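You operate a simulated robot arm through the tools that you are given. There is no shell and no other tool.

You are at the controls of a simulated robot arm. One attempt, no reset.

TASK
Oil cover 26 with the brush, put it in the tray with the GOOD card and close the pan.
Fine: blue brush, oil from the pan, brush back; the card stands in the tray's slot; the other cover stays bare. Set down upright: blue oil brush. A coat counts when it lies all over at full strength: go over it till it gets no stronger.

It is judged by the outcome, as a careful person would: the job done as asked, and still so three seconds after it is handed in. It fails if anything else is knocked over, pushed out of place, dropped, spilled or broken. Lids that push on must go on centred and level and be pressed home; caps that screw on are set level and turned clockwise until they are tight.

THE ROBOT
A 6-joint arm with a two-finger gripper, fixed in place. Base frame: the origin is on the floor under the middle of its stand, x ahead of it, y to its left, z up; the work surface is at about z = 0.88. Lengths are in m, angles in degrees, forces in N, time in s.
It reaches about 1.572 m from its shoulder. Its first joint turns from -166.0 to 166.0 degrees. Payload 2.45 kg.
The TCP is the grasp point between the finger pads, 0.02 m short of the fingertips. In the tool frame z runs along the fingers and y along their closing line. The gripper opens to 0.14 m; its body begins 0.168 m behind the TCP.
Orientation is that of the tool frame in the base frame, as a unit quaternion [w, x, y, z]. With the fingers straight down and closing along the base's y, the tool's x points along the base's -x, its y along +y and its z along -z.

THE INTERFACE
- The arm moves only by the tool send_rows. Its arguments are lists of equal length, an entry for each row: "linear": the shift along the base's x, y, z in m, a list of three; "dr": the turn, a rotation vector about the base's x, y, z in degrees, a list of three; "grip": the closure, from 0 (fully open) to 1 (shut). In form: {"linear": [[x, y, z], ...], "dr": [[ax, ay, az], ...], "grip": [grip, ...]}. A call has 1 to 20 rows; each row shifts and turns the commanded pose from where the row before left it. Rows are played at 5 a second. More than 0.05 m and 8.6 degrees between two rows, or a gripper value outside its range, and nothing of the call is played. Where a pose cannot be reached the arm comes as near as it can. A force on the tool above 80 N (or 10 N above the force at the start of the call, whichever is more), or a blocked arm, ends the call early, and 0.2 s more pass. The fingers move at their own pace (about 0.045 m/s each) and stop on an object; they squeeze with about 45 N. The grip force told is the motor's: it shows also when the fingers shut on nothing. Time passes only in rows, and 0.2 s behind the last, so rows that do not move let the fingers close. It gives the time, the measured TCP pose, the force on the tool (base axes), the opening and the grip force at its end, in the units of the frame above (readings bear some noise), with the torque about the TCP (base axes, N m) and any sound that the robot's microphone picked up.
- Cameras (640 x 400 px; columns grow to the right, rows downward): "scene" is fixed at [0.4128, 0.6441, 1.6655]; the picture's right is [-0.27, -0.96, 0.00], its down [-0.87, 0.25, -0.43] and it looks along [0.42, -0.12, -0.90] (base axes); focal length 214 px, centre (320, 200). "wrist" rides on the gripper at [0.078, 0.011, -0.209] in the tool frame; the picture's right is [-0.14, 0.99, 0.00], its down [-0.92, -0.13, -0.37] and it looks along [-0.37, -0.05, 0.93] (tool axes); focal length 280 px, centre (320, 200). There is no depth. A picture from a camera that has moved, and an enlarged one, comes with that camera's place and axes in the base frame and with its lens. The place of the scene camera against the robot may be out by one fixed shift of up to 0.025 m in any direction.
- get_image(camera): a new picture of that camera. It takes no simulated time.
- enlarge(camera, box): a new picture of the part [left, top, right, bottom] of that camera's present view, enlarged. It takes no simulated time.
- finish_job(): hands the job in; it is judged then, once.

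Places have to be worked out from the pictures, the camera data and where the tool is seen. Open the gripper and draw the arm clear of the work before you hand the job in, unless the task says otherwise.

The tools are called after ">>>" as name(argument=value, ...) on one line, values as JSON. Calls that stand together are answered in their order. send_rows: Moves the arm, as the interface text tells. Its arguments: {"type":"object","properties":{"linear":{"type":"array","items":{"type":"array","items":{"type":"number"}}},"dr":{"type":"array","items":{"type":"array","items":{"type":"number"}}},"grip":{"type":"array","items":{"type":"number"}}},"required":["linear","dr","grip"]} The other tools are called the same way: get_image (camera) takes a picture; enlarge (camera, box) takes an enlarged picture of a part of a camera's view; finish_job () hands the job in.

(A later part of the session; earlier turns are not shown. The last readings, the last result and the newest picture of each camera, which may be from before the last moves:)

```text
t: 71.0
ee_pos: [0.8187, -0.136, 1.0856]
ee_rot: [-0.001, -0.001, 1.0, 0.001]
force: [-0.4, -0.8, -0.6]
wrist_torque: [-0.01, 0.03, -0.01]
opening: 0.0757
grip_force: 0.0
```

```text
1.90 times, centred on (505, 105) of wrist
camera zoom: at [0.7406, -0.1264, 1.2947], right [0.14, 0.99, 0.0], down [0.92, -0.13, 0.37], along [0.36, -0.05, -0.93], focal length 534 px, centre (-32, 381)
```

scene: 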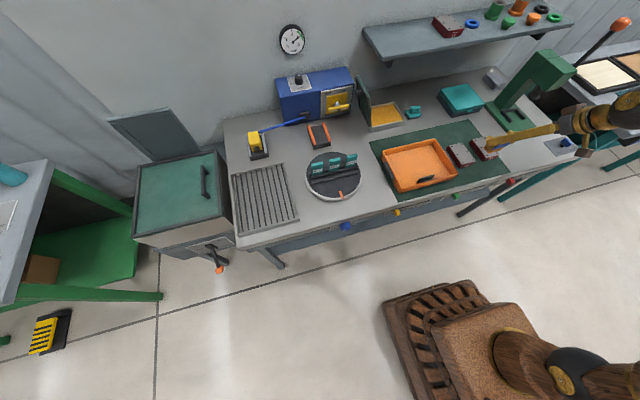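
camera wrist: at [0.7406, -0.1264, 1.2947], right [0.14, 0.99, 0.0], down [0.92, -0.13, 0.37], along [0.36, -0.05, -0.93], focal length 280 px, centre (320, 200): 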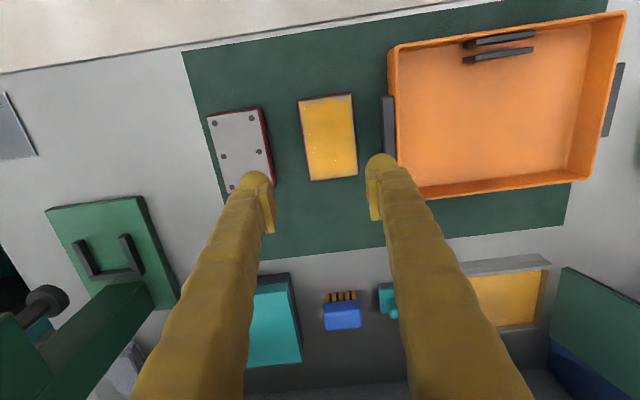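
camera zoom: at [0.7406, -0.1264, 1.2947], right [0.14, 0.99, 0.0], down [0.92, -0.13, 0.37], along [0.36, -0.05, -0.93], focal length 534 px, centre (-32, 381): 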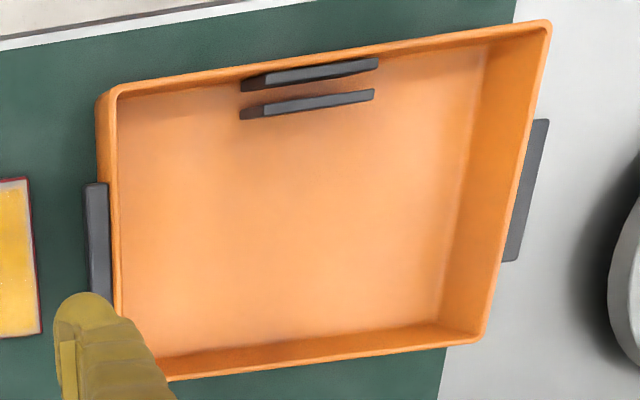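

Cover 26 is centred at (0.809, −0.123), 70 mm wide, with 38 mm of free space to the tray's handle. I open to 78 mm, centre above it and descend to z≈0.95 for a check.

>>> send_rows(linear=[[-0.0104, 0.0142, 0], [0, 0, -0.03], [0, 0, -0.04], [0, 0, -0.04], [0, 0, -0.0255]], dr=[[0, 0, 0], [0, 0, 0], [0, 0, 0], [0, 0, 0], [0, 0, 0]], grip=[0.443, 0.443, 0.443, 0.443, 0.443])

>>> get_image(camera="wrist")

>>> enlarge(camera="wrist", box=[200, 80, 440, 230])

>>> enlarge(camera="scene", box=[430, 120, 510, 170])

```text
t: 72.2
ee_pos: [0.8087, -0.123, 0.951]
ee_rot: [0.001, 0.0, 1.0, -0.001]
force: [-0.7, -0.6, 0.3]
wrist_torque: [0.02, 0.0, 0.03]
opening: 0.0781
grip_force: 0.1
```

```text
taken
camera wrist: at [0.7304, -0.1126, 1.1593], right [0.14, 0.99, 0.0], down [0.92, -0.13, 0.37], along [0.37, -0.05, -0.93], focal length 280 px, centre (320, 200)
```

wrist: 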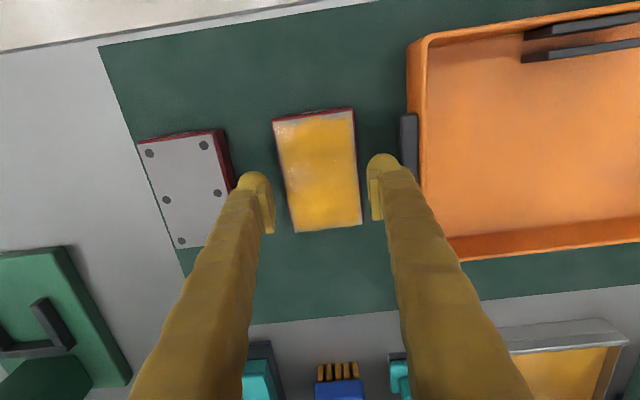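

```text
2.67 times, centred on (320, 155) of wrist
camera zoom: at [0.7304, -0.1126, 1.1593], right [0.14, 0.99, 0.0], down [0.92, -0.13, 0.37], along [0.37, -0.05, -0.93], focal length 748 px, centre (320, 320)
```

zoom: 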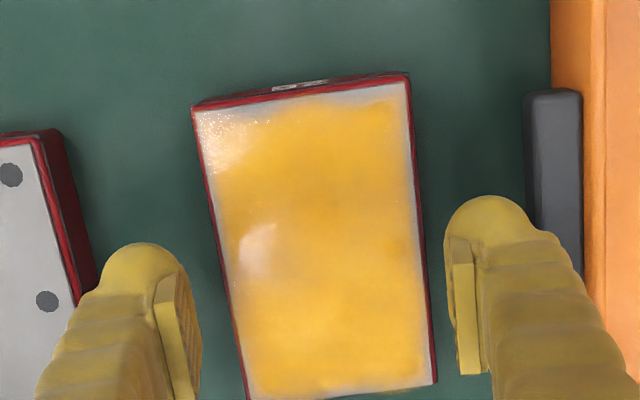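

```text
8.00 times, centred on (470, 145) of scene
camera zoom: at [0.4128, 0.6441, 1.6655], right [-0.27, -0.96, 0.0], down [-0.87, 0.25, -0.43], along [0.42, -0.12, -0.9], focal length 1716 px, centre (-880, 640)
```

zoom: 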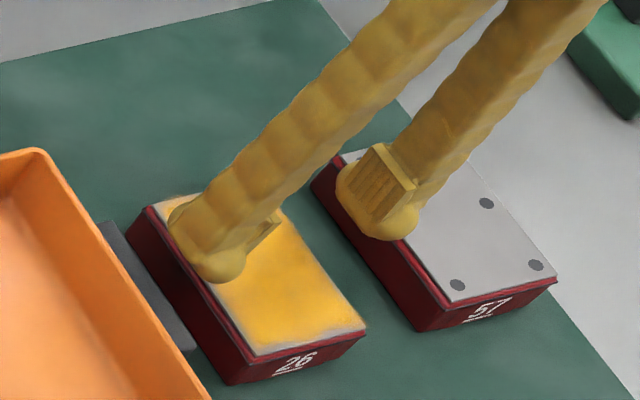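

The fingers straddle the cover with the tray handle a few millimetres outside. I nudge 1 mm away from the tray and lower to z≈0.907.

>>> send_rows(linear=[[0, -0.001, -0.012], [0, 0, -0.012], [0, 0, -0.01], [0, 0, -0.006], [0, 0, -0.003]], dr=[[0, 0, 0], [0, 0, 0], [0, 0, 0], [0, 0, 0], [0, 0, 0]], grip=[0.443, 0.443, 0.443, 0.443, 0.443])

>>> get_image(camera="wrist")

>>> enlarge(camera="scene", box=[430, 120, 510, 170])

```text
t: 73.4
ee_pos: [0.8087, -0.1229, 0.9065]
ee_rot: [0.0, 0.0, 1.0, -0.001]
force: [0.4, -1.0, 0.3]
wrist_torque: [0.0, -0.04, 0.0]
opening: 0.0782
grip_force: 0.1
```

```text
taken
camera wrist: at [0.7309, -0.1134, 1.1161], right [0.14, 0.99, 0.0], down [0.92, -0.13, 0.37], along [0.37, -0.05, -0.93], focal length 280 px, centre (320, 200)
```

wrist: 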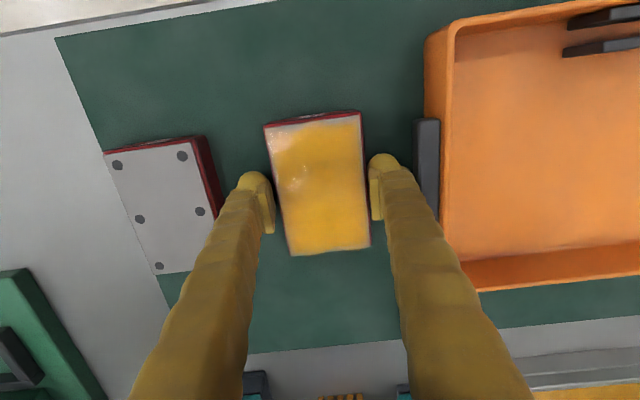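

```text
8.00 times, centred on (470, 145) of scene
camera zoom: at [0.4128, 0.6441, 1.6655], right [-0.27, -0.96, 0.0], down [-0.87, 0.25, -0.43], along [0.42, -0.12, -0.9], focal length 1716 px, centre (-880, 640)
```

zoom: 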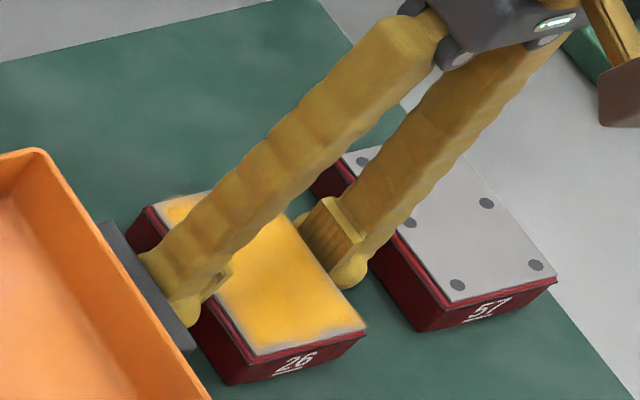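

No contact with anything; the fingers are on both sides of cover 26. I close.

>>> send_rows(linear=[[0, 0, 0], [0, 0, 0], [0, 0, 0], [0, 0, 0]], dr=[[0, 0, 0], [0, 0, 0], [0, 0, 0], [0, 0, 0]], grip=[0.5, 0.6, 1.0, 1.0])

>>> enlarge(camera="wrist", box=[200, 80, 440, 280])

```text
t: 74.4
ee_pos: [0.809, -0.1226, 0.9076]
ee_rot: [0.001, 0.0, 1.0, 0.001]
force: [0.9, 9.8, 5.8]
wrist_torque: [0.17, 0.04, -0.1]
opening: 0.0711
grip_force: 44.9
```

```text
2.00 times, centred on (320, 180) of wrist
camera zoom: at [0.7309, -0.1132, 1.1162], right [0.14, 0.99, 0.0], down [0.92, -0.13, 0.37], along [0.37, -0.05, -0.93], focal length 561 px, centre (320, 240)
```

zoom: 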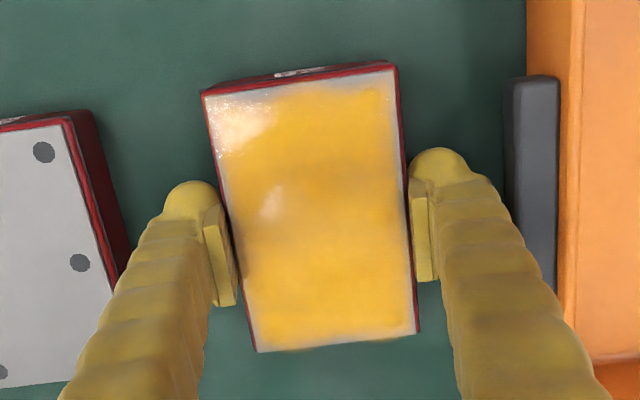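

Cover 26 is gripped (71 mm). The tray interior spans x 0.715–0.903, y −0.03 to 0.217, with the card slot at x≈0.727, y 0.054–0.136; I lift the cover and carry it over (0.835, 0.094).

>>> send_rows(linear=[[0, 0, 0.015], [0, 0, 0.03], [0, 0, 0.04], [0, 0, 0.035], [0.0052, 0.0436, 0], [0.0052, 0.0436, 0], [0.0052, 0.0436, 0], [0.0052, 0.0436, 0], [0.0052, 0.0436, 0], [0, 0, 0]], dr=[[0, 0, 0], [0, 0, 0], [0, 0, 0], [0, 0, 0], [0, 0, 0], [0, 0, 0], [0, 0, 0], [0, 0, 0], [0, 0, 0], [0, 0, 0]], grip=[1, 1, 1, 1, 1, 1, 1, 1, 1, 1])

>>> get_image(camera="wrist")

>>> enlarge(camera="scene", box=[370, 110, 514, 200])

```text
t: 76.6
ee_pos: [0.8365, 0.0951, 1.0263]
ee_rot: [0.0, 0.001, 1.0, -0.001]
force: [0.2, 0.8, -7.2]
wrist_torque: [-0.01, -0.02, 0.0]
opening: 0.0713
grip_force: 45.2
```

```text
taken
camera wrist: at [0.7581, 0.1041, 1.2354], right [0.14, 0.99, 0.0], down [0.92, -0.13, 0.37], along [0.37, -0.05, -0.93], focal length 280 px, centre (320, 200)
```

wrist: 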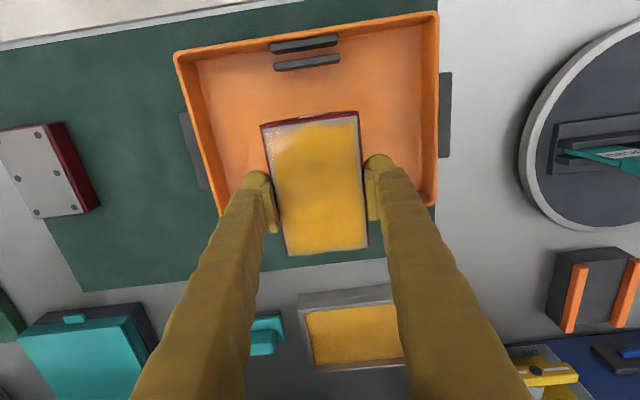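

```text
4.44 times, centred on (442, 155) of scene
camera zoom: at [0.4128, 0.6441, 1.6655], right [-0.27, -0.96, 0.0], down [-0.87, 0.25, -0.43], along [0.42, -0.12, -0.9], focal length 953 px, centre (-222, 400)
```

zoom: 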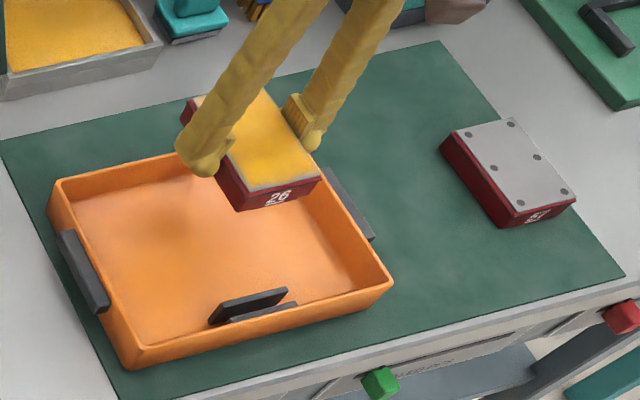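

The cover hangs level over the tray. I lower it in toward the floor of the tray, slowing near contact.

>>> send_rows(linear=[[0, 0, -0.04], [0, 0, -0.04], [0, 0, -0.02], [0, 0, -0.008], [0, 0, -0.002]], dr=[[0, 0, 0], [0, 0, 0], [0, 0, 0], [0, 0, 0], [0, 0, 0]], grip=[1, 1, 1, 1, 1])

>>> get_image(camera="wrist")

```text
t: 77.8
ee_pos: [0.8349, 0.0933, 0.917]
ee_rot: [0.0, 0.0, 1.0, 0.0]
force: [0.2, -0.4, -5.5]
wrist_torque: [-0.03, 0.0, 0.02]
opening: 0.0714
grip_force: 45.7
```

```text
taken
camera wrist: at [0.7572, 0.1046, 1.1258], right [0.14, 0.99, 0.0], down [0.92, -0.13, 0.37], along [0.37, -0.05, -0.93], focal length 280 px, centre (320, 200)
```

wrist: 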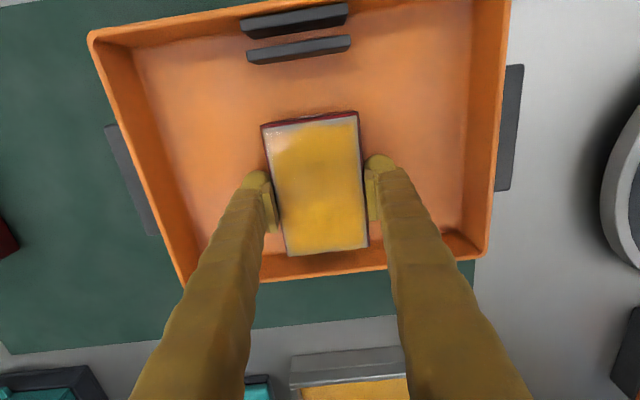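

Still hanging free inside the tray. I lower by millimetres to feel the floor.

>>> send_rows(linear=[[0, 0, -0.0015], [0, 0, -0.0015]], dr=[[0, 0, 0], [0, 0, 0]], grip=[1, 1])

```text
t: 78.4
ee_pos: [0.834, 0.0948, 0.913]
ee_rot: [0.0, -0.001, 1.0, -0.001]
force: [0.8, 0.5, -5.7]
wrist_torque: [0.01, -0.01, 0.0]
opening: 0.0713
grip_force: 45.2
```

Still free at z≈0.914; continuing in 1 mm steps.

>>> send_rows(linear=[[0, 0, -0.001], [0, 0, -0.001]], dr=[[0, 0, 0], [0, 0, 0]], grip=[1, 1])

```text
t: 79.0
ee_pos: [0.8353, 0.0948, 0.9135]
ee_rot: [0.001, 0.0, 1.0, 0.001]
force: [-2.9, 0.7, 17.2]
wrist_torque: [-0.07, 1.2, 0.0]
opening: 0.0712
grip_force: 45.2
```

The cover is on the tray floor (17 N). I ease off a little and open the fingers.

>>> send_rows(linear=[[0, 0, 0.001], [0, 0, 0], [0, 0, 0], [0, 0, 0]], dr=[[0, 0, 0], [0, 0, 0], [0, 0, 0], [0, 0, 0]], grip=[0.9, 0.45, 0.36, 0.36])

>>> send_rows(linear=[[0, 0, 0.015], [0, 0, 0.03], [0, 0, 0.04], [0, 0, 0.04], [0, 0, 0.04]], dr=[[0, 0, 0], [0, 0, 0], [0, 0, 0], [0, 0, 0], [0, 0, 0]], grip=[0.36, 0.36, 0.36, 0.36, 0.36])

>>> get_image(camera="wrist")

>>> enlarge(camera="scene", box=[370, 110, 514, 200])

```text
t: 80.0
ee_pos: [0.8352, 0.0949, 0.9134]
ee_rot: [0.0, -0.001, 1.0, -0.002]
force: [0.8, -0.8, 0.0]
wrist_torque: [-0.01, -0.01, -0.02]
opening: 0.0897
grip_force: 0.0
```

```text
t: 81.2
ee_pos: [0.8341, 0.0939, 1.077]
ee_rot: [0.0, 0.0, 1.0, -0.001]
force: [0.6, -0.6, -0.1]
wrist_torque: [-0.03, 0.01, 0.0]
opening: 0.0896
grip_force: 0.1
```

```text
taken
camera wrist: at [0.7563, 0.1037, 1.2866], right [0.14, 0.99, 0.0], down [0.92, -0.13, 0.37], along [0.36, -0.05, -0.93], focal length 280 px, centre (320, 200)
```

wrist: 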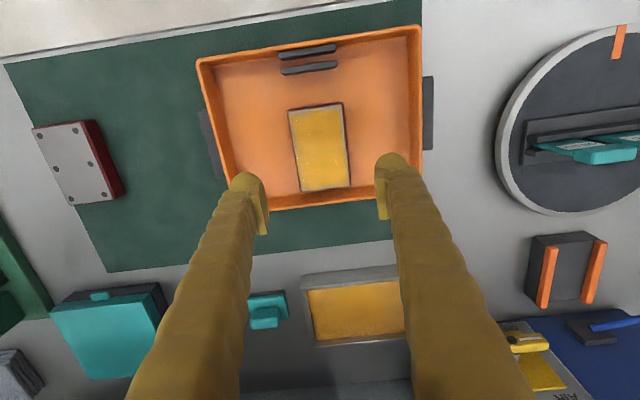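

```text
4.44 times, centred on (442, 155) of scene
camera zoom: at [0.4128, 0.6441, 1.6655], right [-0.27, -0.96, 0.0], down [-0.87, 0.25, -0.43], along [0.42, -0.12, -0.9], focal length 953 px, centre (-222, 400)
```

zoom: 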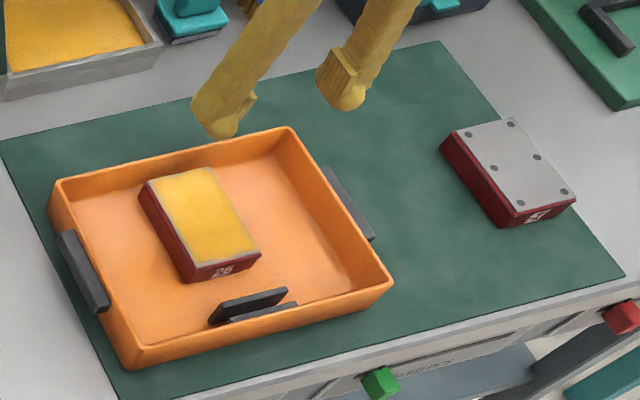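

Cover 26 rests upright in the tray. Next the GOOD card: I move over to the turntable's card rack to view it from above.

>>> send_rows(linear=[[-0.006, 0.038, 0.012], [-0.006, 0.038, 0.012], [-0.006, 0.038, 0.012], [-0.006, 0.038, 0.012], [-0.006, 0.038, 0.012], [-0.006, 0.038, 0.012], [-0.006, 0.038, 0], [-0.006, 0.038, 0]], dr=[[0, 0, 0], [0, 0, 0], [0, 0, 0], [0, 0, 0], [0, 0, 0], [0, 0, 0], [0, 0, 0], [0, 0, 0]], grip=[0.36, 0.36, 0.36, 0.36, 0.36, 0.36, 0.36, 0.36])

>>> get_image(camera="wrist")

>>> enlarge(camera="wrist", box=[220, 40, 420, 200])

>>> enlarge(camera="scene", box=[300, 145, 370, 205])

```text
t: 83.0
ee_pos: [0.7864, 0.3997, 1.1503]
ee_rot: [0.0, 0.001, 1.0, 0.0]
force: [-0.8, 0.4, 0.0]
wrist_torque: [-0.04, -0.03, 0.01]
opening: 0.0896
grip_force: 0.1
```

```text
taken
camera wrist: at [0.7082, 0.4093, 1.3584], right [0.14, 0.99, 0.0], down [0.92, -0.13, 0.37], along [0.37, -0.05, -0.93], focal length 280 px, centre (320, 200)
```

wrist: 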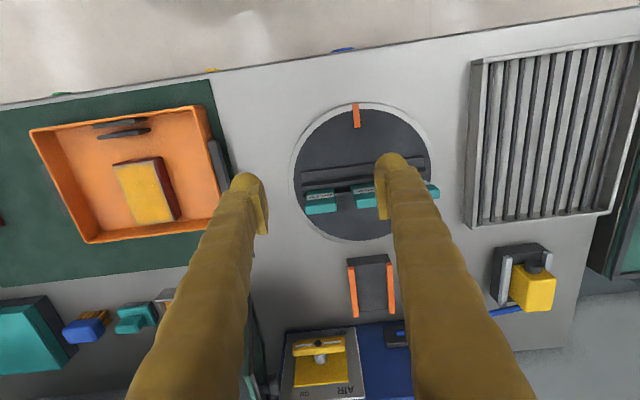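

```text
2.50 times, centred on (320, 120) of wrist
camera zoom: at [0.7082, 0.4093, 1.3584], right [0.14, 0.99, 0.0], down [0.92, -0.13, 0.37], along [0.37, -0.05, -0.93], focal length 701 px, centre (320, 400)
```

zoom: 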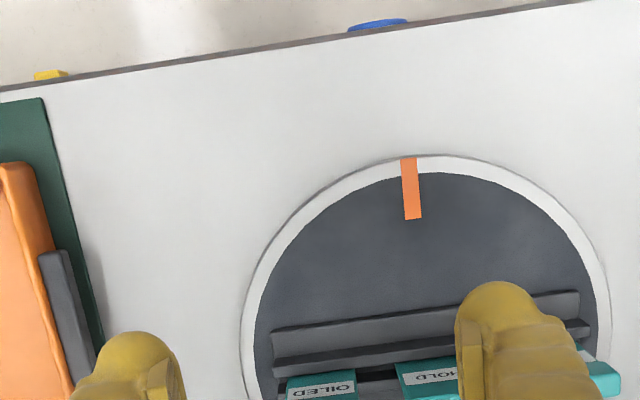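

```text
6.67 times, centred on (335, 175) of scene
camera zoom: at [0.4128, 0.6441, 1.6655], right [-0.27, -0.96, 0.0], down [-0.87, 0.25, -0.43], along [0.42, -0.12, -0.9], focal length 1430 px, centre (220, 367)
```

zoom: 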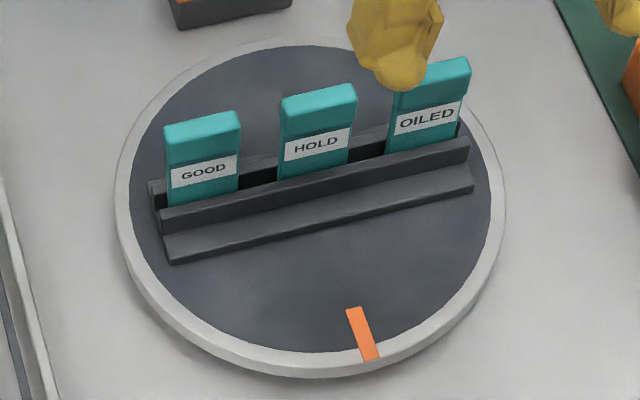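

GOOD is the outermost card on the +y side, near (0.87, 0.55). I move the camera there with the gripper wide open for a clear view.

>>> send_rows(linear=[[-0.005, 0.036, -0.012], [-0.005, 0.036, -0.012], [-0.005, 0.036, -0.012], [-0.005, 0.036, -0.012]], dr=[[0, 0, 0], [0, 0, 0], [0, 0, 0], [0, 0, 0]], grip=[0, 0, 0, 0])

>>> get_image(camera="wrist")

>>> enlarge(camera="wrist", box=[200, 100, 420, 240])

```text
t: 84.0
ee_pos: [0.7676, 0.5436, 1.1027]
ee_rot: [0.0, -0.001, 1.0, 0.0]
force: [0.4, -0.2, 0.0]
wrist_torque: [0.03, -0.03, 0.02]
opening: 0.1401
grip_force: 0.0
```

```text
taken
camera wrist: at [0.6893, 0.5529, 1.3116], right [0.14, 0.99, 0.0], down [0.92, -0.13, 0.37], along [0.37, -0.05, -0.93], focal length 280 px, centre (320, 200)
```

wrist: 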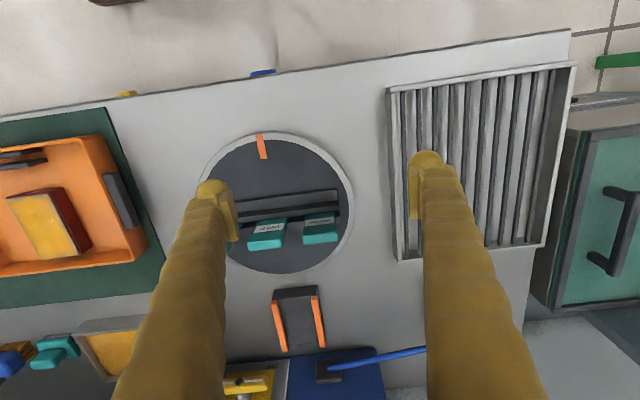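

```text
2.86 times, centred on (310, 170) of wrist
camera zoom: at [0.6893, 0.5529, 1.3116], right [0.14, 0.99, 0.0], down [0.92, -0.13, 0.37], along [0.37, -0.05, -0.93], focal length 801 px, centre (349, 286)
```

zoom: 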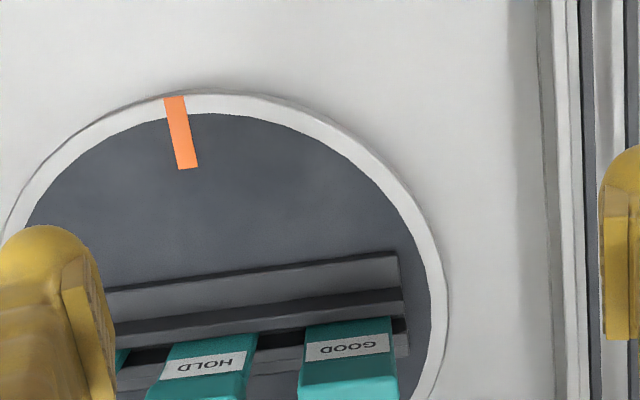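

I enlarge the GOOD card itself for its position, thickness and height.

>>> enlarge(camera="wrist", box=[230, 190, 358, 270])

>>> enlarge(camera="scene", box=[300, 145, 348, 185])

```text
5.00 times, centred on (294, 230) of wrist
camera zoom: at [0.6893, 0.5529, 1.3116], right [0.14, 0.99, 0.0], down [0.92, -0.13, 0.37], along [0.37, -0.05, -0.93], focal length 1402 px, centre (450, 50)
```

zoom: 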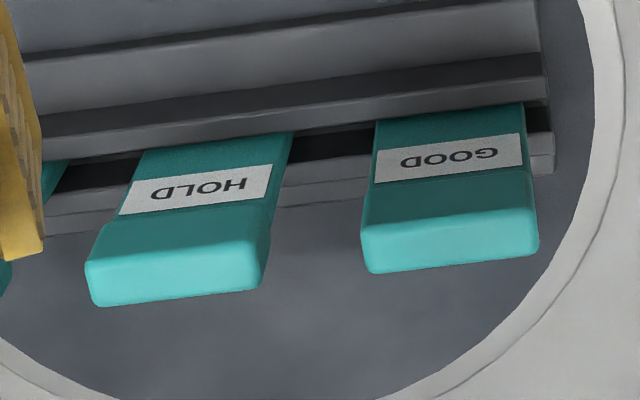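

```text
10.00 times, centred on (324, 165) of scene
camera zoom: at [0.4128, 0.6441, 1.6655], right [-0.27, -0.96, 0.0], down [-0.87, 0.25, -0.43], along [0.42, -0.12, -0.9], focal length 2145 px, centre (280, 550)
```

zoom: 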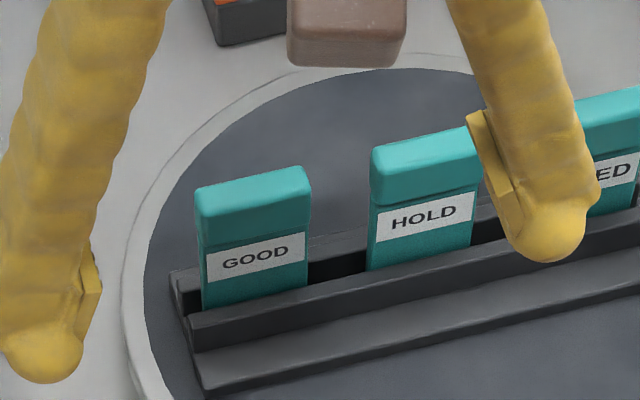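

The GOOD card's head spans x 0.875–0.888, y 0.502–0.549, top z≈0.973; only 24 mm separates it from HOLD, so I must grip it front-to-back. I rotate the gripper −88° about z while moving above the card.

>>> send_rows(linear=[[0.01, -0.0015, 0], [0.01, -0.0015, 0], [0.01, -0.0015, 0], [0.01, -0.0015, 0], [0.01, -0.0015, 0], [0.01, -0.0015, 0], [0.01, -0.0015, 0], [0.01, -0.0015, 0], [0.01, -0.0015, 0], [0.01, -0.0015, 0], [0.014, -0.001, 0]], dr=[[0, 0, -8.02], [0, 0, -8.02], [0, 0, -8.02], [0, 0, -8.02], [0, 0, -8.02], [0, 0, -8.02], [0, 0, -8.02], [0, 0, -8.02], [0, 0, -8.02], [0, 0, -8.02], [0, 0, -8.0]], grip=[0.4, 0.55, 0.57, 0.57, 0.57, 0.57, 0.57, 0.57, 0.57, 0.57, 0.57])

>>> get_image(camera="wrist")

>>> enlarge(camera="scene", box=[290, 130, 370, 190])

```text
t: 86.4
ee_pos: [0.8817, 0.5261, 1.1026]
ee_rot: [0.0, 0.696, 0.718, 0.0]
force: [0.6, 0.5, 0.2]
wrist_torque: [0.0, -0.03, 0.02]
opening: 0.0601
grip_force: 0.1
```

```text
taken
camera wrist: at [0.89, 0.6044, 1.3108], right [0.99, -0.11, 0.0], down [-0.1, -0.92, 0.37], along [-0.04, -0.37, -0.93], focal length 280 px, centre (320, 200)
```

wrist: 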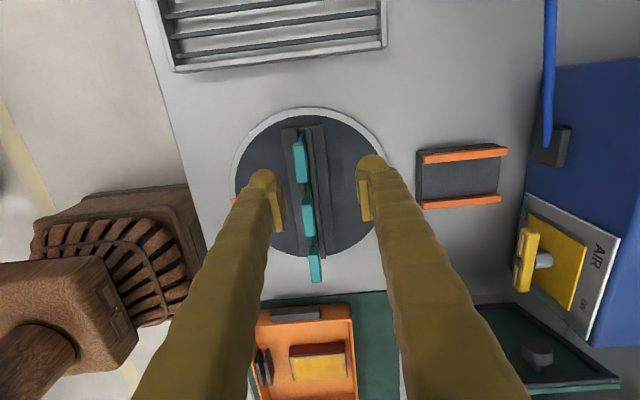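

```text
6.67 times, centred on (330, 160) of scene
camera zoom: at [0.4128, 0.6441, 1.6655], right [-0.27, -0.96, 0.0], down [-0.87, 0.25, -0.43], along [0.42, -0.12, -0.9], focal length 1430 px, centre (253, 467)
```

zoom: 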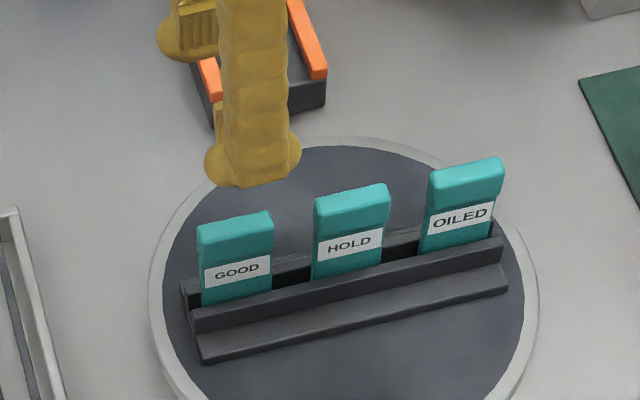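

I enlarge this view to verify the card's position between the fingers.

>>> enlarge(camera="wrist", box=[250, 100, 390, 240])

```text
2.86 times, centred on (320, 170) of wrist
camera zoom: at [0.89, 0.6044, 1.3108], right [0.99, -0.11, 0.0], down [-0.1, -0.92, 0.37], along [-0.04, -0.37, -0.93], focal length 801 px, centre (320, 286)
```

zoom: 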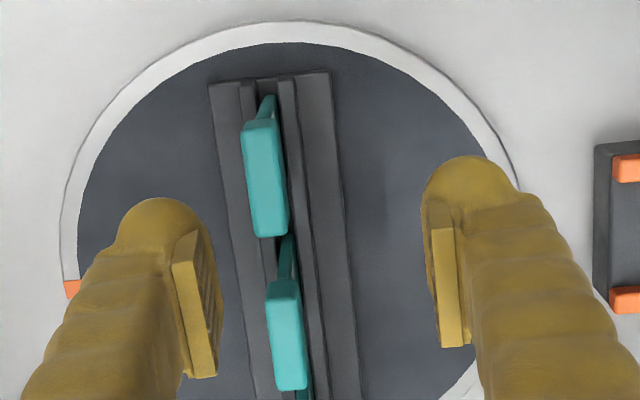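

Two widely separated views now agree that the card's head top is at z≈1.012 and its centre at (0.860, 0.530), square to the base axes — the scene-only estimate was off. I recentre, square up the tool and lower to z=1.06 for another check.

>>> send_rows(linear=[[-0.0105, 0.002, 0], [-0.0105, 0.002, 0], [0, 0, -0.02], [0, 0, -0.02], [0, 0, 0]], dr=[[0, 0, -0.9], [0, 0, -0.9], [0, 0, 0], [0, 0, 0], [0, 0, 0]], grip=[0.57, 0.57, 0.57, 0.57, 0.57])

>>> enlarge(camera="wrist", box=[250, 100, 390, 240])

>>> enlarge(camera="scene", box=[290, 130, 370, 190])

```text
t: 87.6
ee_pos: [0.8611, 0.5302, 1.0617]
ee_rot: [0.0, 0.707, 0.707, -0.001]
force: [-0.9, 0.0, -0.3]
wrist_torque: [-0.01, -0.01, 0.0]
opening: 0.0601
grip_force: 0.1
```

```text
2.86 times, centred on (320, 170) of wrist
camera zoom: at [0.8715, 0.6077, 1.2705], right [0.99, -0.14, 0.0], down [-0.13, -0.92, 0.37], along [-0.05, -0.37, -0.93], focal length 801 px, centre (320, 286)
```

zoom: 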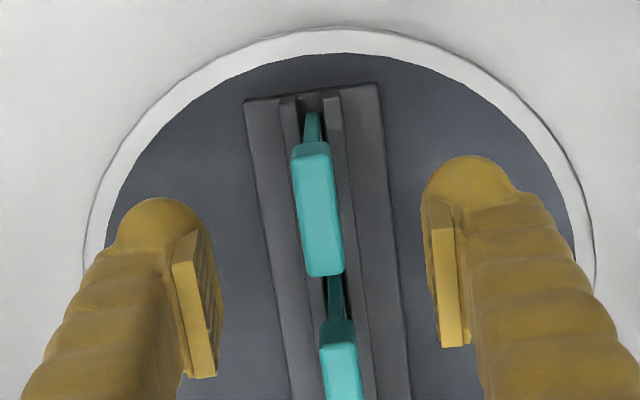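

```text
6.67 times, centred on (330, 160) of scene
camera zoom: at [0.4128, 0.6441, 1.6655], right [-0.27, -0.96, 0.0], down [-0.87, 0.25, -0.43], along [0.42, -0.12, -0.9], focal length 1430 px, centre (253, 467)
```

zoom: 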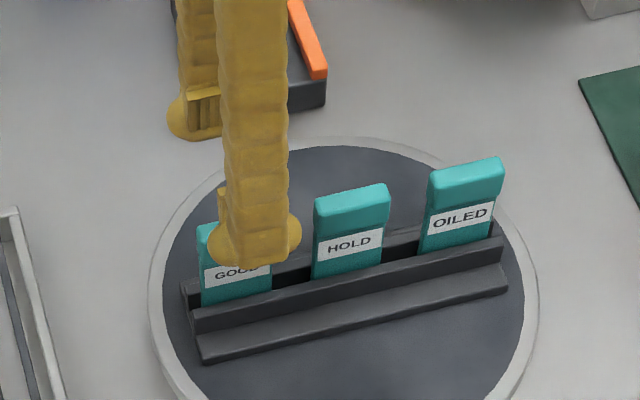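

The head is centred at (0.860, 0.530), exactly under the tool. I lower to z≈1.000 so the pads meet the head.

>>> send_rows(linear=[[0, 0, -0.02], [0, 0, -0.02], [0, 0, -0.015], [0, 0, -0.007]], dr=[[0, 0, 0], [0, 0, 0], [0, 0, 0], [0, 0, 0]], grip=[0.57, 0.57, 0.57, 0.57])

>>> enlarge(camera="wrist", box=[250, 100, 390, 240])

>>> enlarge(camera="scene", box=[290, 130, 370, 190])

```text
t: 88.6
ee_pos: [0.8595, 0.5308, 0.9982]
ee_rot: [0.0, 0.707, 0.707, 0.0]
force: [-0.1, 0.1, 0.2]
wrist_torque: [0.0, 0.02, -0.03]
opening: 0.0601
grip_force: 0.1
```

```text
2.86 times, centred on (320, 170) of wrist
camera zoom: at [0.8712, 0.6078, 1.2088], right [0.99, -0.14, 0.0], down [-0.13, -0.92, 0.37], along [-0.05, -0.37, -0.93], focal length 801 px, centre (320, 286)
```

zoom: 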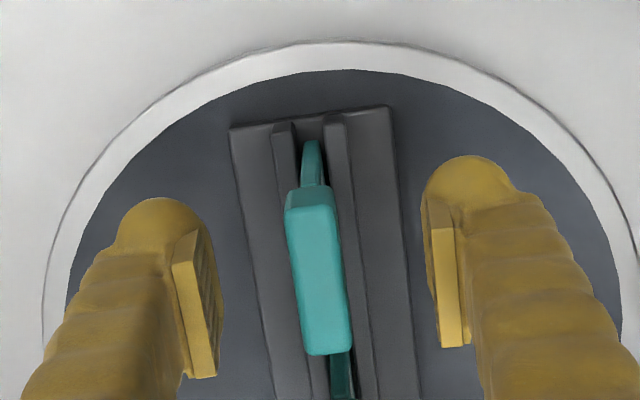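

```text
6.67 times, centred on (330, 160) of scene
camera zoom: at [0.4128, 0.6441, 1.6655], right [-0.27, -0.96, 0.0], down [-0.87, 0.25, -0.43], along [0.42, -0.12, -0.9], focal length 1430 px, centre (253, 467)
```

zoom: 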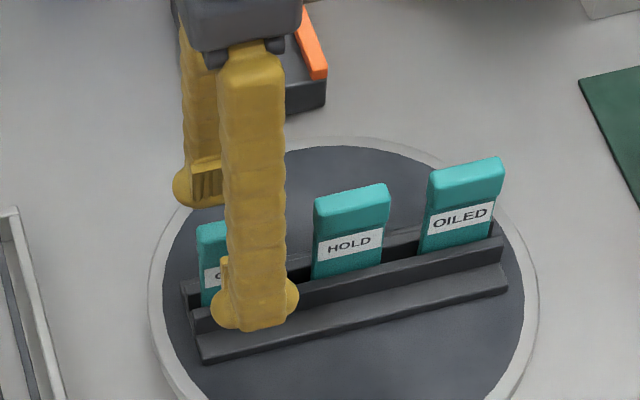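

The card is centred between the fingers. I close on the head.

>>> send_rows(linear=[[0, 0, 0], [0, 0, 0], [0, 0, 0], [0, 0, 0], [0, 0, 0]], dr=[[0, 0, 0], [0, 0, 0], [0, 0, 0], [0, 0, 0], [0, 0, 0]], grip=[0.7, 0.8, 0.88, 1.0, 1.0])

>>> enlarge(camera="wrist", box=[250, 100, 390, 240])

>>> enlarge(camera="scene", box=[290, 130, 370, 190])

```text
t: 89.8
ee_pos: [0.8608, 0.5301, 0.9998]
ee_rot: [-0.001, 0.707, 0.707, -0.001]
force: [1.3, -0.3, -0.9]
wrist_torque: [0.0, 0.01, 0.05]
opening: 0.0117
grip_force: 36.8
```

```text
2.86 times, centred on (320, 170) of wrist
camera zoom: at [0.8712, 0.6078, 1.2091], right [0.99, -0.14, 0.0], down [-0.13, -0.92, 0.37], along [-0.05, -0.37, -0.93], focal length 801 px, centre (320, 286)
```

zoom: 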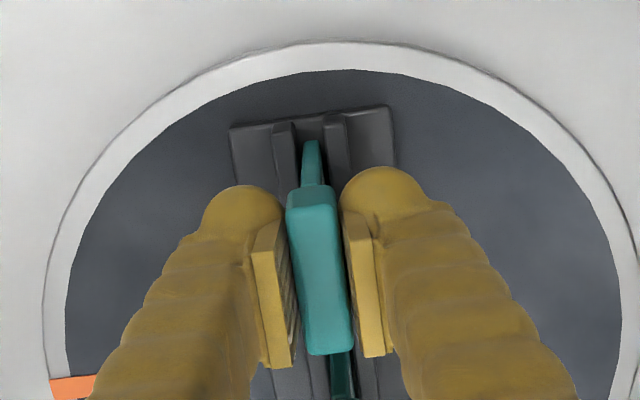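

```text
6.67 times, centred on (330, 160) of scene
camera zoom: at [0.4128, 0.6441, 1.6655], right [-0.27, -0.96, 0.0], down [-0.87, 0.25, -0.43], along [0.42, -0.12, -0.9], focal length 1430 px, centre (253, 467)
```

zoom: 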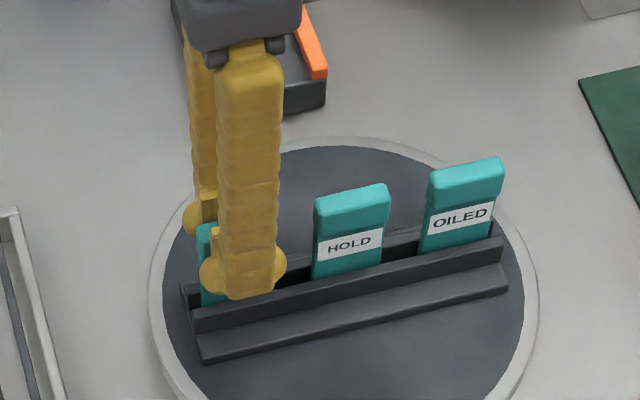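

The card's head is held (11.7 mm). I lift straight up out of the rack.

>>> send_rows(linear=[[0, 0, 0], [0, 0, 0.01], [0, 0, 0.02], [0, 0, 0.03], [0, 0, 0.03], [0, 0, 0.03]], dr=[[0, 0, 0], [0, 0, 0], [0, 0, 0], [0, 0, 0], [0, 0, 0], [0, 0, 0]], grip=[1, 1, 1, 1, 1, 1])

>>> get_image(camera="wrist")

>>> enlarge(camera="scene", box=[280, 100, 376, 190])

```text
t: 91.2
ee_pos: [0.8602, 0.5296, 1.1209]
ee_rot: [-0.001, 0.708, 0.707, 0.0]
force: [0.5, 0.2, -0.1]
wrist_torque: [-0.01, 0.03, 0.04]
opening: 0.0113
grip_force: 38.5
```

```text
taken
camera wrist: at [0.8712, 0.6071, 1.329], right [0.99, -0.14, 0.0], down [-0.13, -0.92, 0.37], along [-0.05, -0.37, -0.93], focal length 280 px, centre (320, 200)
```

wrist: 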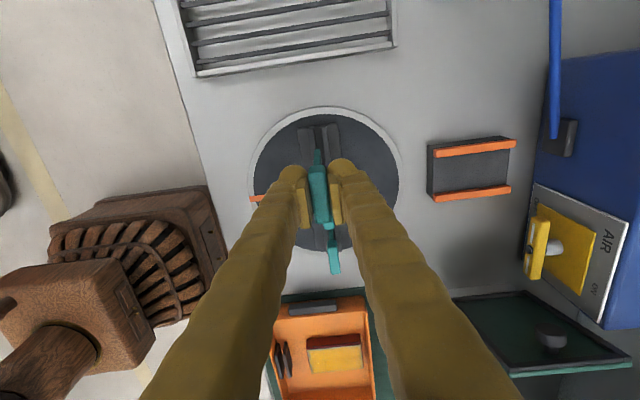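

```text
4.44 times, centred on (328, 145) of scene
camera zoom: at [0.4128, 0.6441, 1.6655], right [-0.27, -0.96, 0.0], down [-0.87, 0.25, -0.43], along [0.42, -0.12, -0.9], focal length 953 px, centre (284, 444)
```

zoom: 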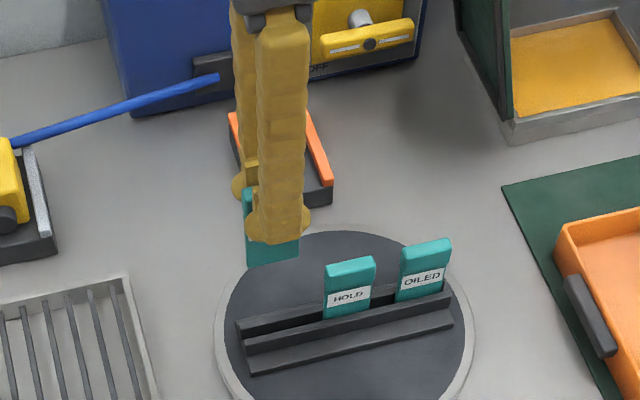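

The card is out, HOLD and OILED undisturbed. From here the tray slot is visible too; I enlarge it to triangulate its position.

>>> enlarge(camera="wrist", box=[250, 280, 410, 400])

>>> enlarge(camera="scene", box=[390, 140, 470, 200])

```text
3.33 times, centred on (330, 340) of wrist
camera zoom: at [0.8712, 0.6071, 1.329], right [0.99, -0.14, 0.0], down [-0.13, -0.92, 0.37], along [-0.05, -0.37, -0.93], focal length 935 px, centre (287, -267)
```

zoom: 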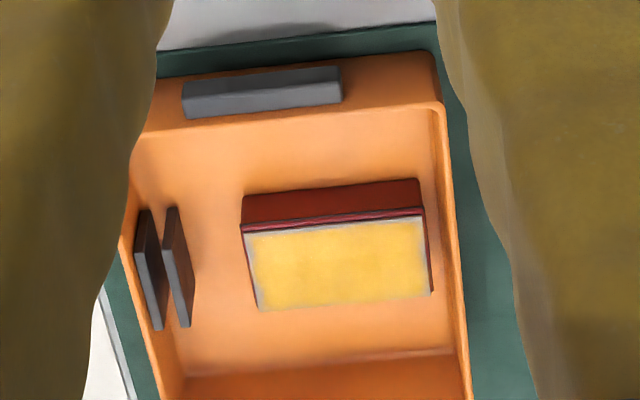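

```text
6.67 times, centred on (430, 170) of scene
camera zoom: at [0.4128, 0.6441, 1.6655], right [-0.27, -0.96, 0.0], down [-0.87, 0.25, -0.43], along [0.42, -0.12, -0.9], focal length 1430 px, centre (-413, 400)
```

zoom: 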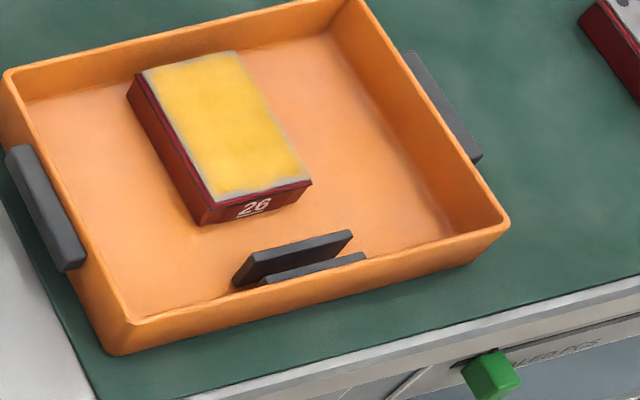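

The slot gap lies at x≈0.722–0.731 (centre ≈0.727), y 0.058–0.130. I carry the card over it, keeping it high, and then look.

>>> send_rows(linear=[[-0.0133, -0.0436, 0], [-0.0133, -0.0436, 0], [-0.0133, -0.0436, 0], [-0.0133, -0.0436, 0], [-0.0133, -0.0436, 0], [-0.0133, -0.0436, 0], [-0.0133, -0.0436, 0], [-0.0133, -0.0436, 0], [-0.0133, -0.0436, 0], [-0.0133, -0.0436, 0], [0, 0, 0]], dr=[[0, 0, 0], [0, 0, 0], [0, 0, 0], [0, 0, 0], [0, 0, 0], [0, 0, 0], [0, 0, 0], [0, 0, 0], [0, 0, 0], [0, 0, 0], [0, 0, 0]], grip=[1, 1, 1, 1, 1, 1, 1, 1, 1, 1, 1])

>>> get_image(camera="wrist")

>>> enlarge(camera="wrist", box=[250, 100, 390, 240])

>>> enlarge(camera="scene", box=[380, 110, 476, 200])

```text
t: 93.6
ee_pos: [0.7267, 0.0924, 1.1198]
ee_rot: [0.0, 0.707, 0.707, 0.0]
force: [-0.1, 0.9, -0.3]
wrist_torque: [-0.03, 0.01, -0.01]
opening: 0.0111
grip_force: 38.2
```

```text
taken
camera wrist: at [0.7376, 0.17, 1.3298], right [0.99, -0.14, 0.0], down [-0.13, -0.92, 0.37], along [-0.05, -0.37, -0.93], focal length 280 px, centre (320, 200)
```

wrist: 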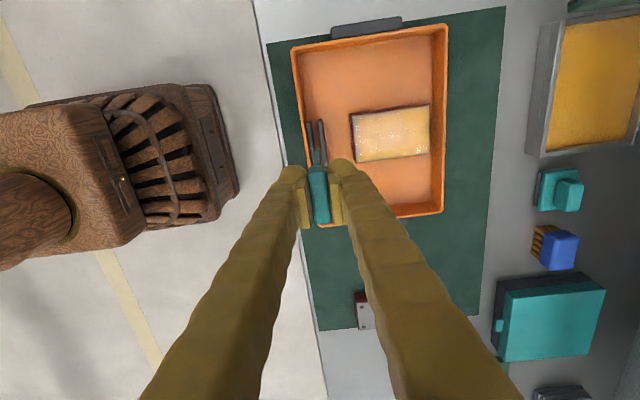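

```text
2.86 times, centred on (320, 170) of wrist
camera zoom: at [0.7376, 0.17, 1.3298], right [0.99, -0.14, 0.0], down [-0.13, -0.92, 0.37], along [-0.05, -0.37, -0.93], focal length 801 px, centre (320, 286)
```

zoom: 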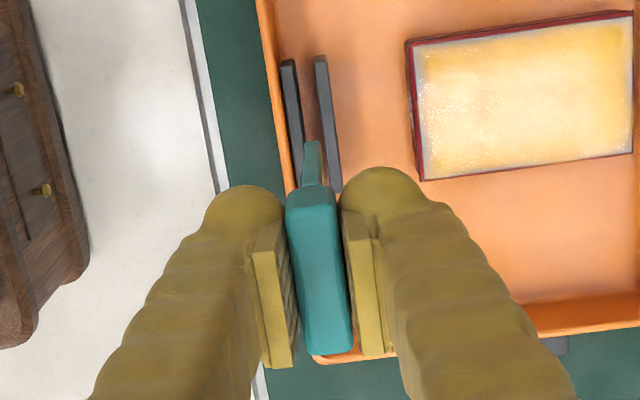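

```text
4.44 times, centred on (428, 155) of scene
camera zoom: at [0.4128, 0.6441, 1.6655], right [-0.27, -0.96, 0.0], down [-0.87, 0.25, -0.43], along [0.42, -0.12, -0.9], focal length 953 px, centre (-160, 400)
```

zoom: 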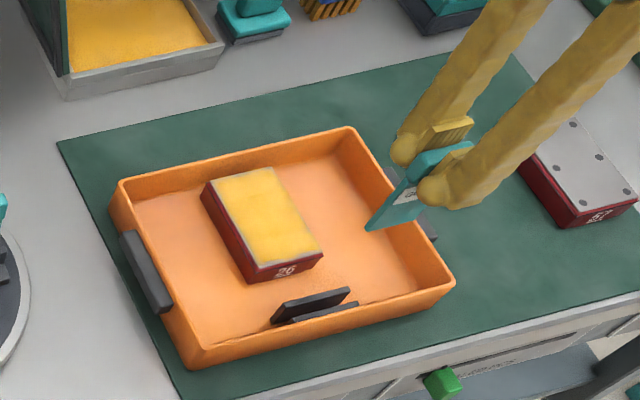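

The card hangs over the slot. I zoom in tightly on the bars and the card's lower end to align in x.

>>> enlarge(camera="wrist", box=[290, 110, 350, 170])

>>> enlarge(camera="scene", box=[430, 130, 478, 185])

```text
6.67 times, centred on (320, 140) of wrist
camera zoom: at [0.7376, 0.17, 1.3298], right [0.99, -0.14, 0.0], down [-0.13, -0.92, 0.37], along [-0.05, -0.37, -0.93], focal length 1869 px, centre (320, 600)
```

zoom: 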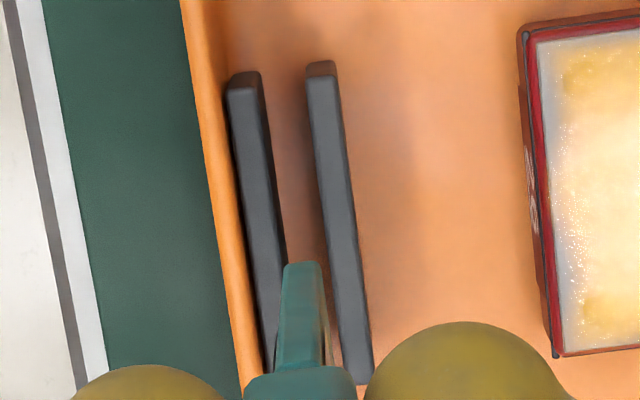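

```text
7.27 times, centred on (454, 158) of scene
camera zoom: at [0.4128, 0.6441, 1.6655], right [-0.27, -0.96, 0.0], down [-0.87, 0.25, -0.43], along [0.42, -0.12, -0.9], focal length 1560 px, centre (-654, 509)
```

zoom: 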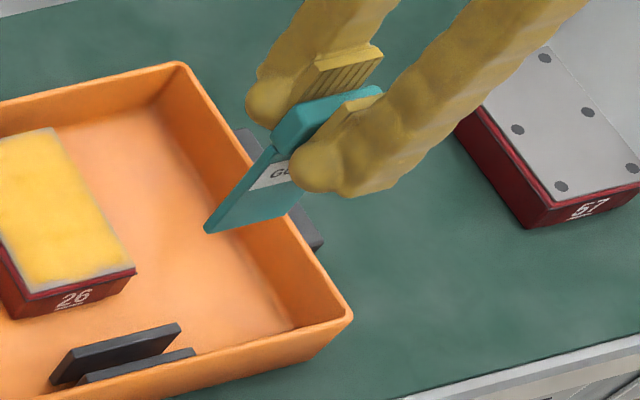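

The card's plate (x 0.7247–0.730) versus the slot gap (about 0.718–0.728 from this angle) suggests a small shift in −x. I lower closer so both are at similar depth and compare directly.

>>> send_rows(linear=[[-0.002, 0, -0.03], [0, 0, -0.04], [0, 0, -0.03], [0, 0, -0.01]], dr=[[0, 0, 0], [0, 0, 0], [0, 0, 0], [0, 0, 0]], grip=[1, 1, 1, 1])

>>> enlarge(camera="wrist", box=[280, 90, 360, 170])

>>> enlarge(camera="scene", box=[400, 140, 464, 190])

```text
t: 94.6
ee_pos: [0.7248, 0.0929, 1.0093]
ee_rot: [-0.001, 0.707, 0.707, 0.0]
force: [-0.1, 0.0, 0.4]
wrist_torque: [0.0, 0.01, 0.02]
opening: 0.0112
grip_force: 38.6
```

```text
5.00 times, centred on (320, 130) of wrist
camera zoom: at [0.736, 0.1713, 1.2183], right [0.99, -0.14, 0.0], down [-0.13, -0.92, 0.37], along [-0.05, -0.37, -0.93], focal length 1402 px, centre (320, 550)
```

zoom: 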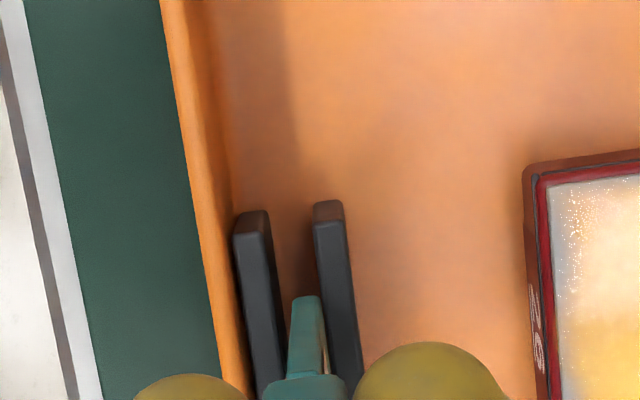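

```text
8.00 times, centred on (432, 165) of scene
camera zoom: at [0.4128, 0.6441, 1.6655], right [-0.27, -0.96, 0.0], down [-0.87, 0.25, -0.43], along [0.42, -0.12, -0.9], focal length 1716 px, centre (-576, 480)
```

zoom: 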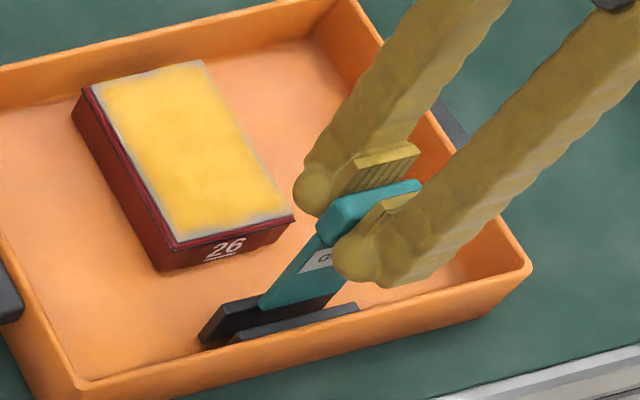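

Both are now comparable: plate centre 0.725, gap centre ≈0.7233. I shift −1.8 mm in x and lower so the card's foot reaches the slot's mouth, checking force and alignment.

>>> send_rows(linear=[[-0.0018, 0, 0], [0, 0, -0.01], [0, 0, -0.01], [0, 0, -0.004]], dr=[[0, 0, 0], [0, 0, 0], [0, 0, 0], [0, 0, 0]], grip=[1, 1, 1, 1])

>>> enlarge(camera="wrist", box=[280, 90, 360, 170])

>>> enlarge(camera="scene", box=[400, 140, 464, 190])

```text
t: 95.6
ee_pos: [0.7231, 0.0944, 0.9853]
ee_rot: [0.0, 0.707, 0.707, 0.0]
force: [-0.3, -0.3, -0.9]
wrist_torque: [0.01, -0.04, -0.02]
opening: 0.011
grip_force: 38.5
```

```text
5.00 times, centred on (320, 130) of wrist
camera zoom: at [0.7345, 0.1714, 1.1942], right [0.99, -0.14, 0.0], down [-0.13, -0.92, 0.37], along [-0.05, -0.37, -0.93], focal length 1402 px, centre (320, 550)
```

zoom: 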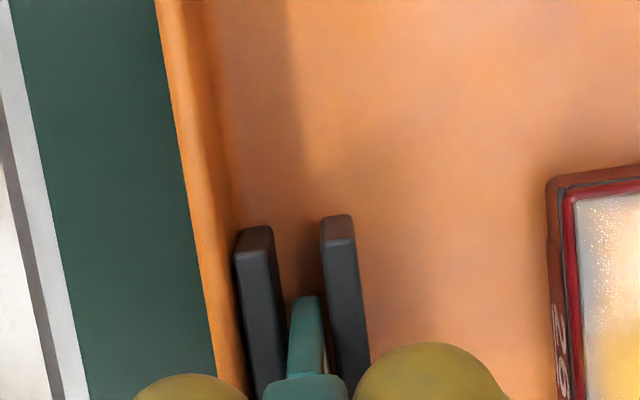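

```text
8.00 times, centred on (432, 165) of scene
camera zoom: at [0.4128, 0.6441, 1.6655], right [-0.27, -0.96, 0.0], down [-0.87, 0.25, -0.43], along [0.42, -0.12, -0.9], focal length 1716 px, centre (-576, 480)
```

zoom: 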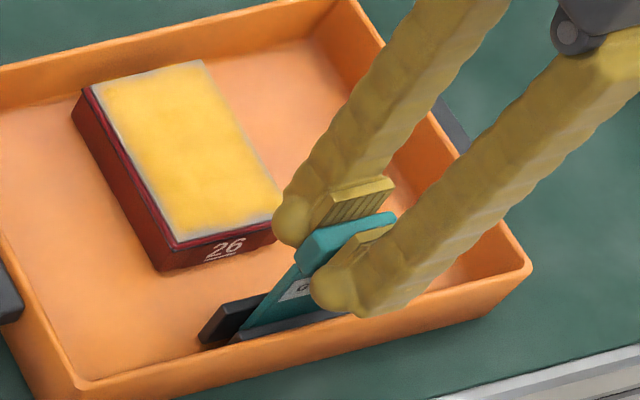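

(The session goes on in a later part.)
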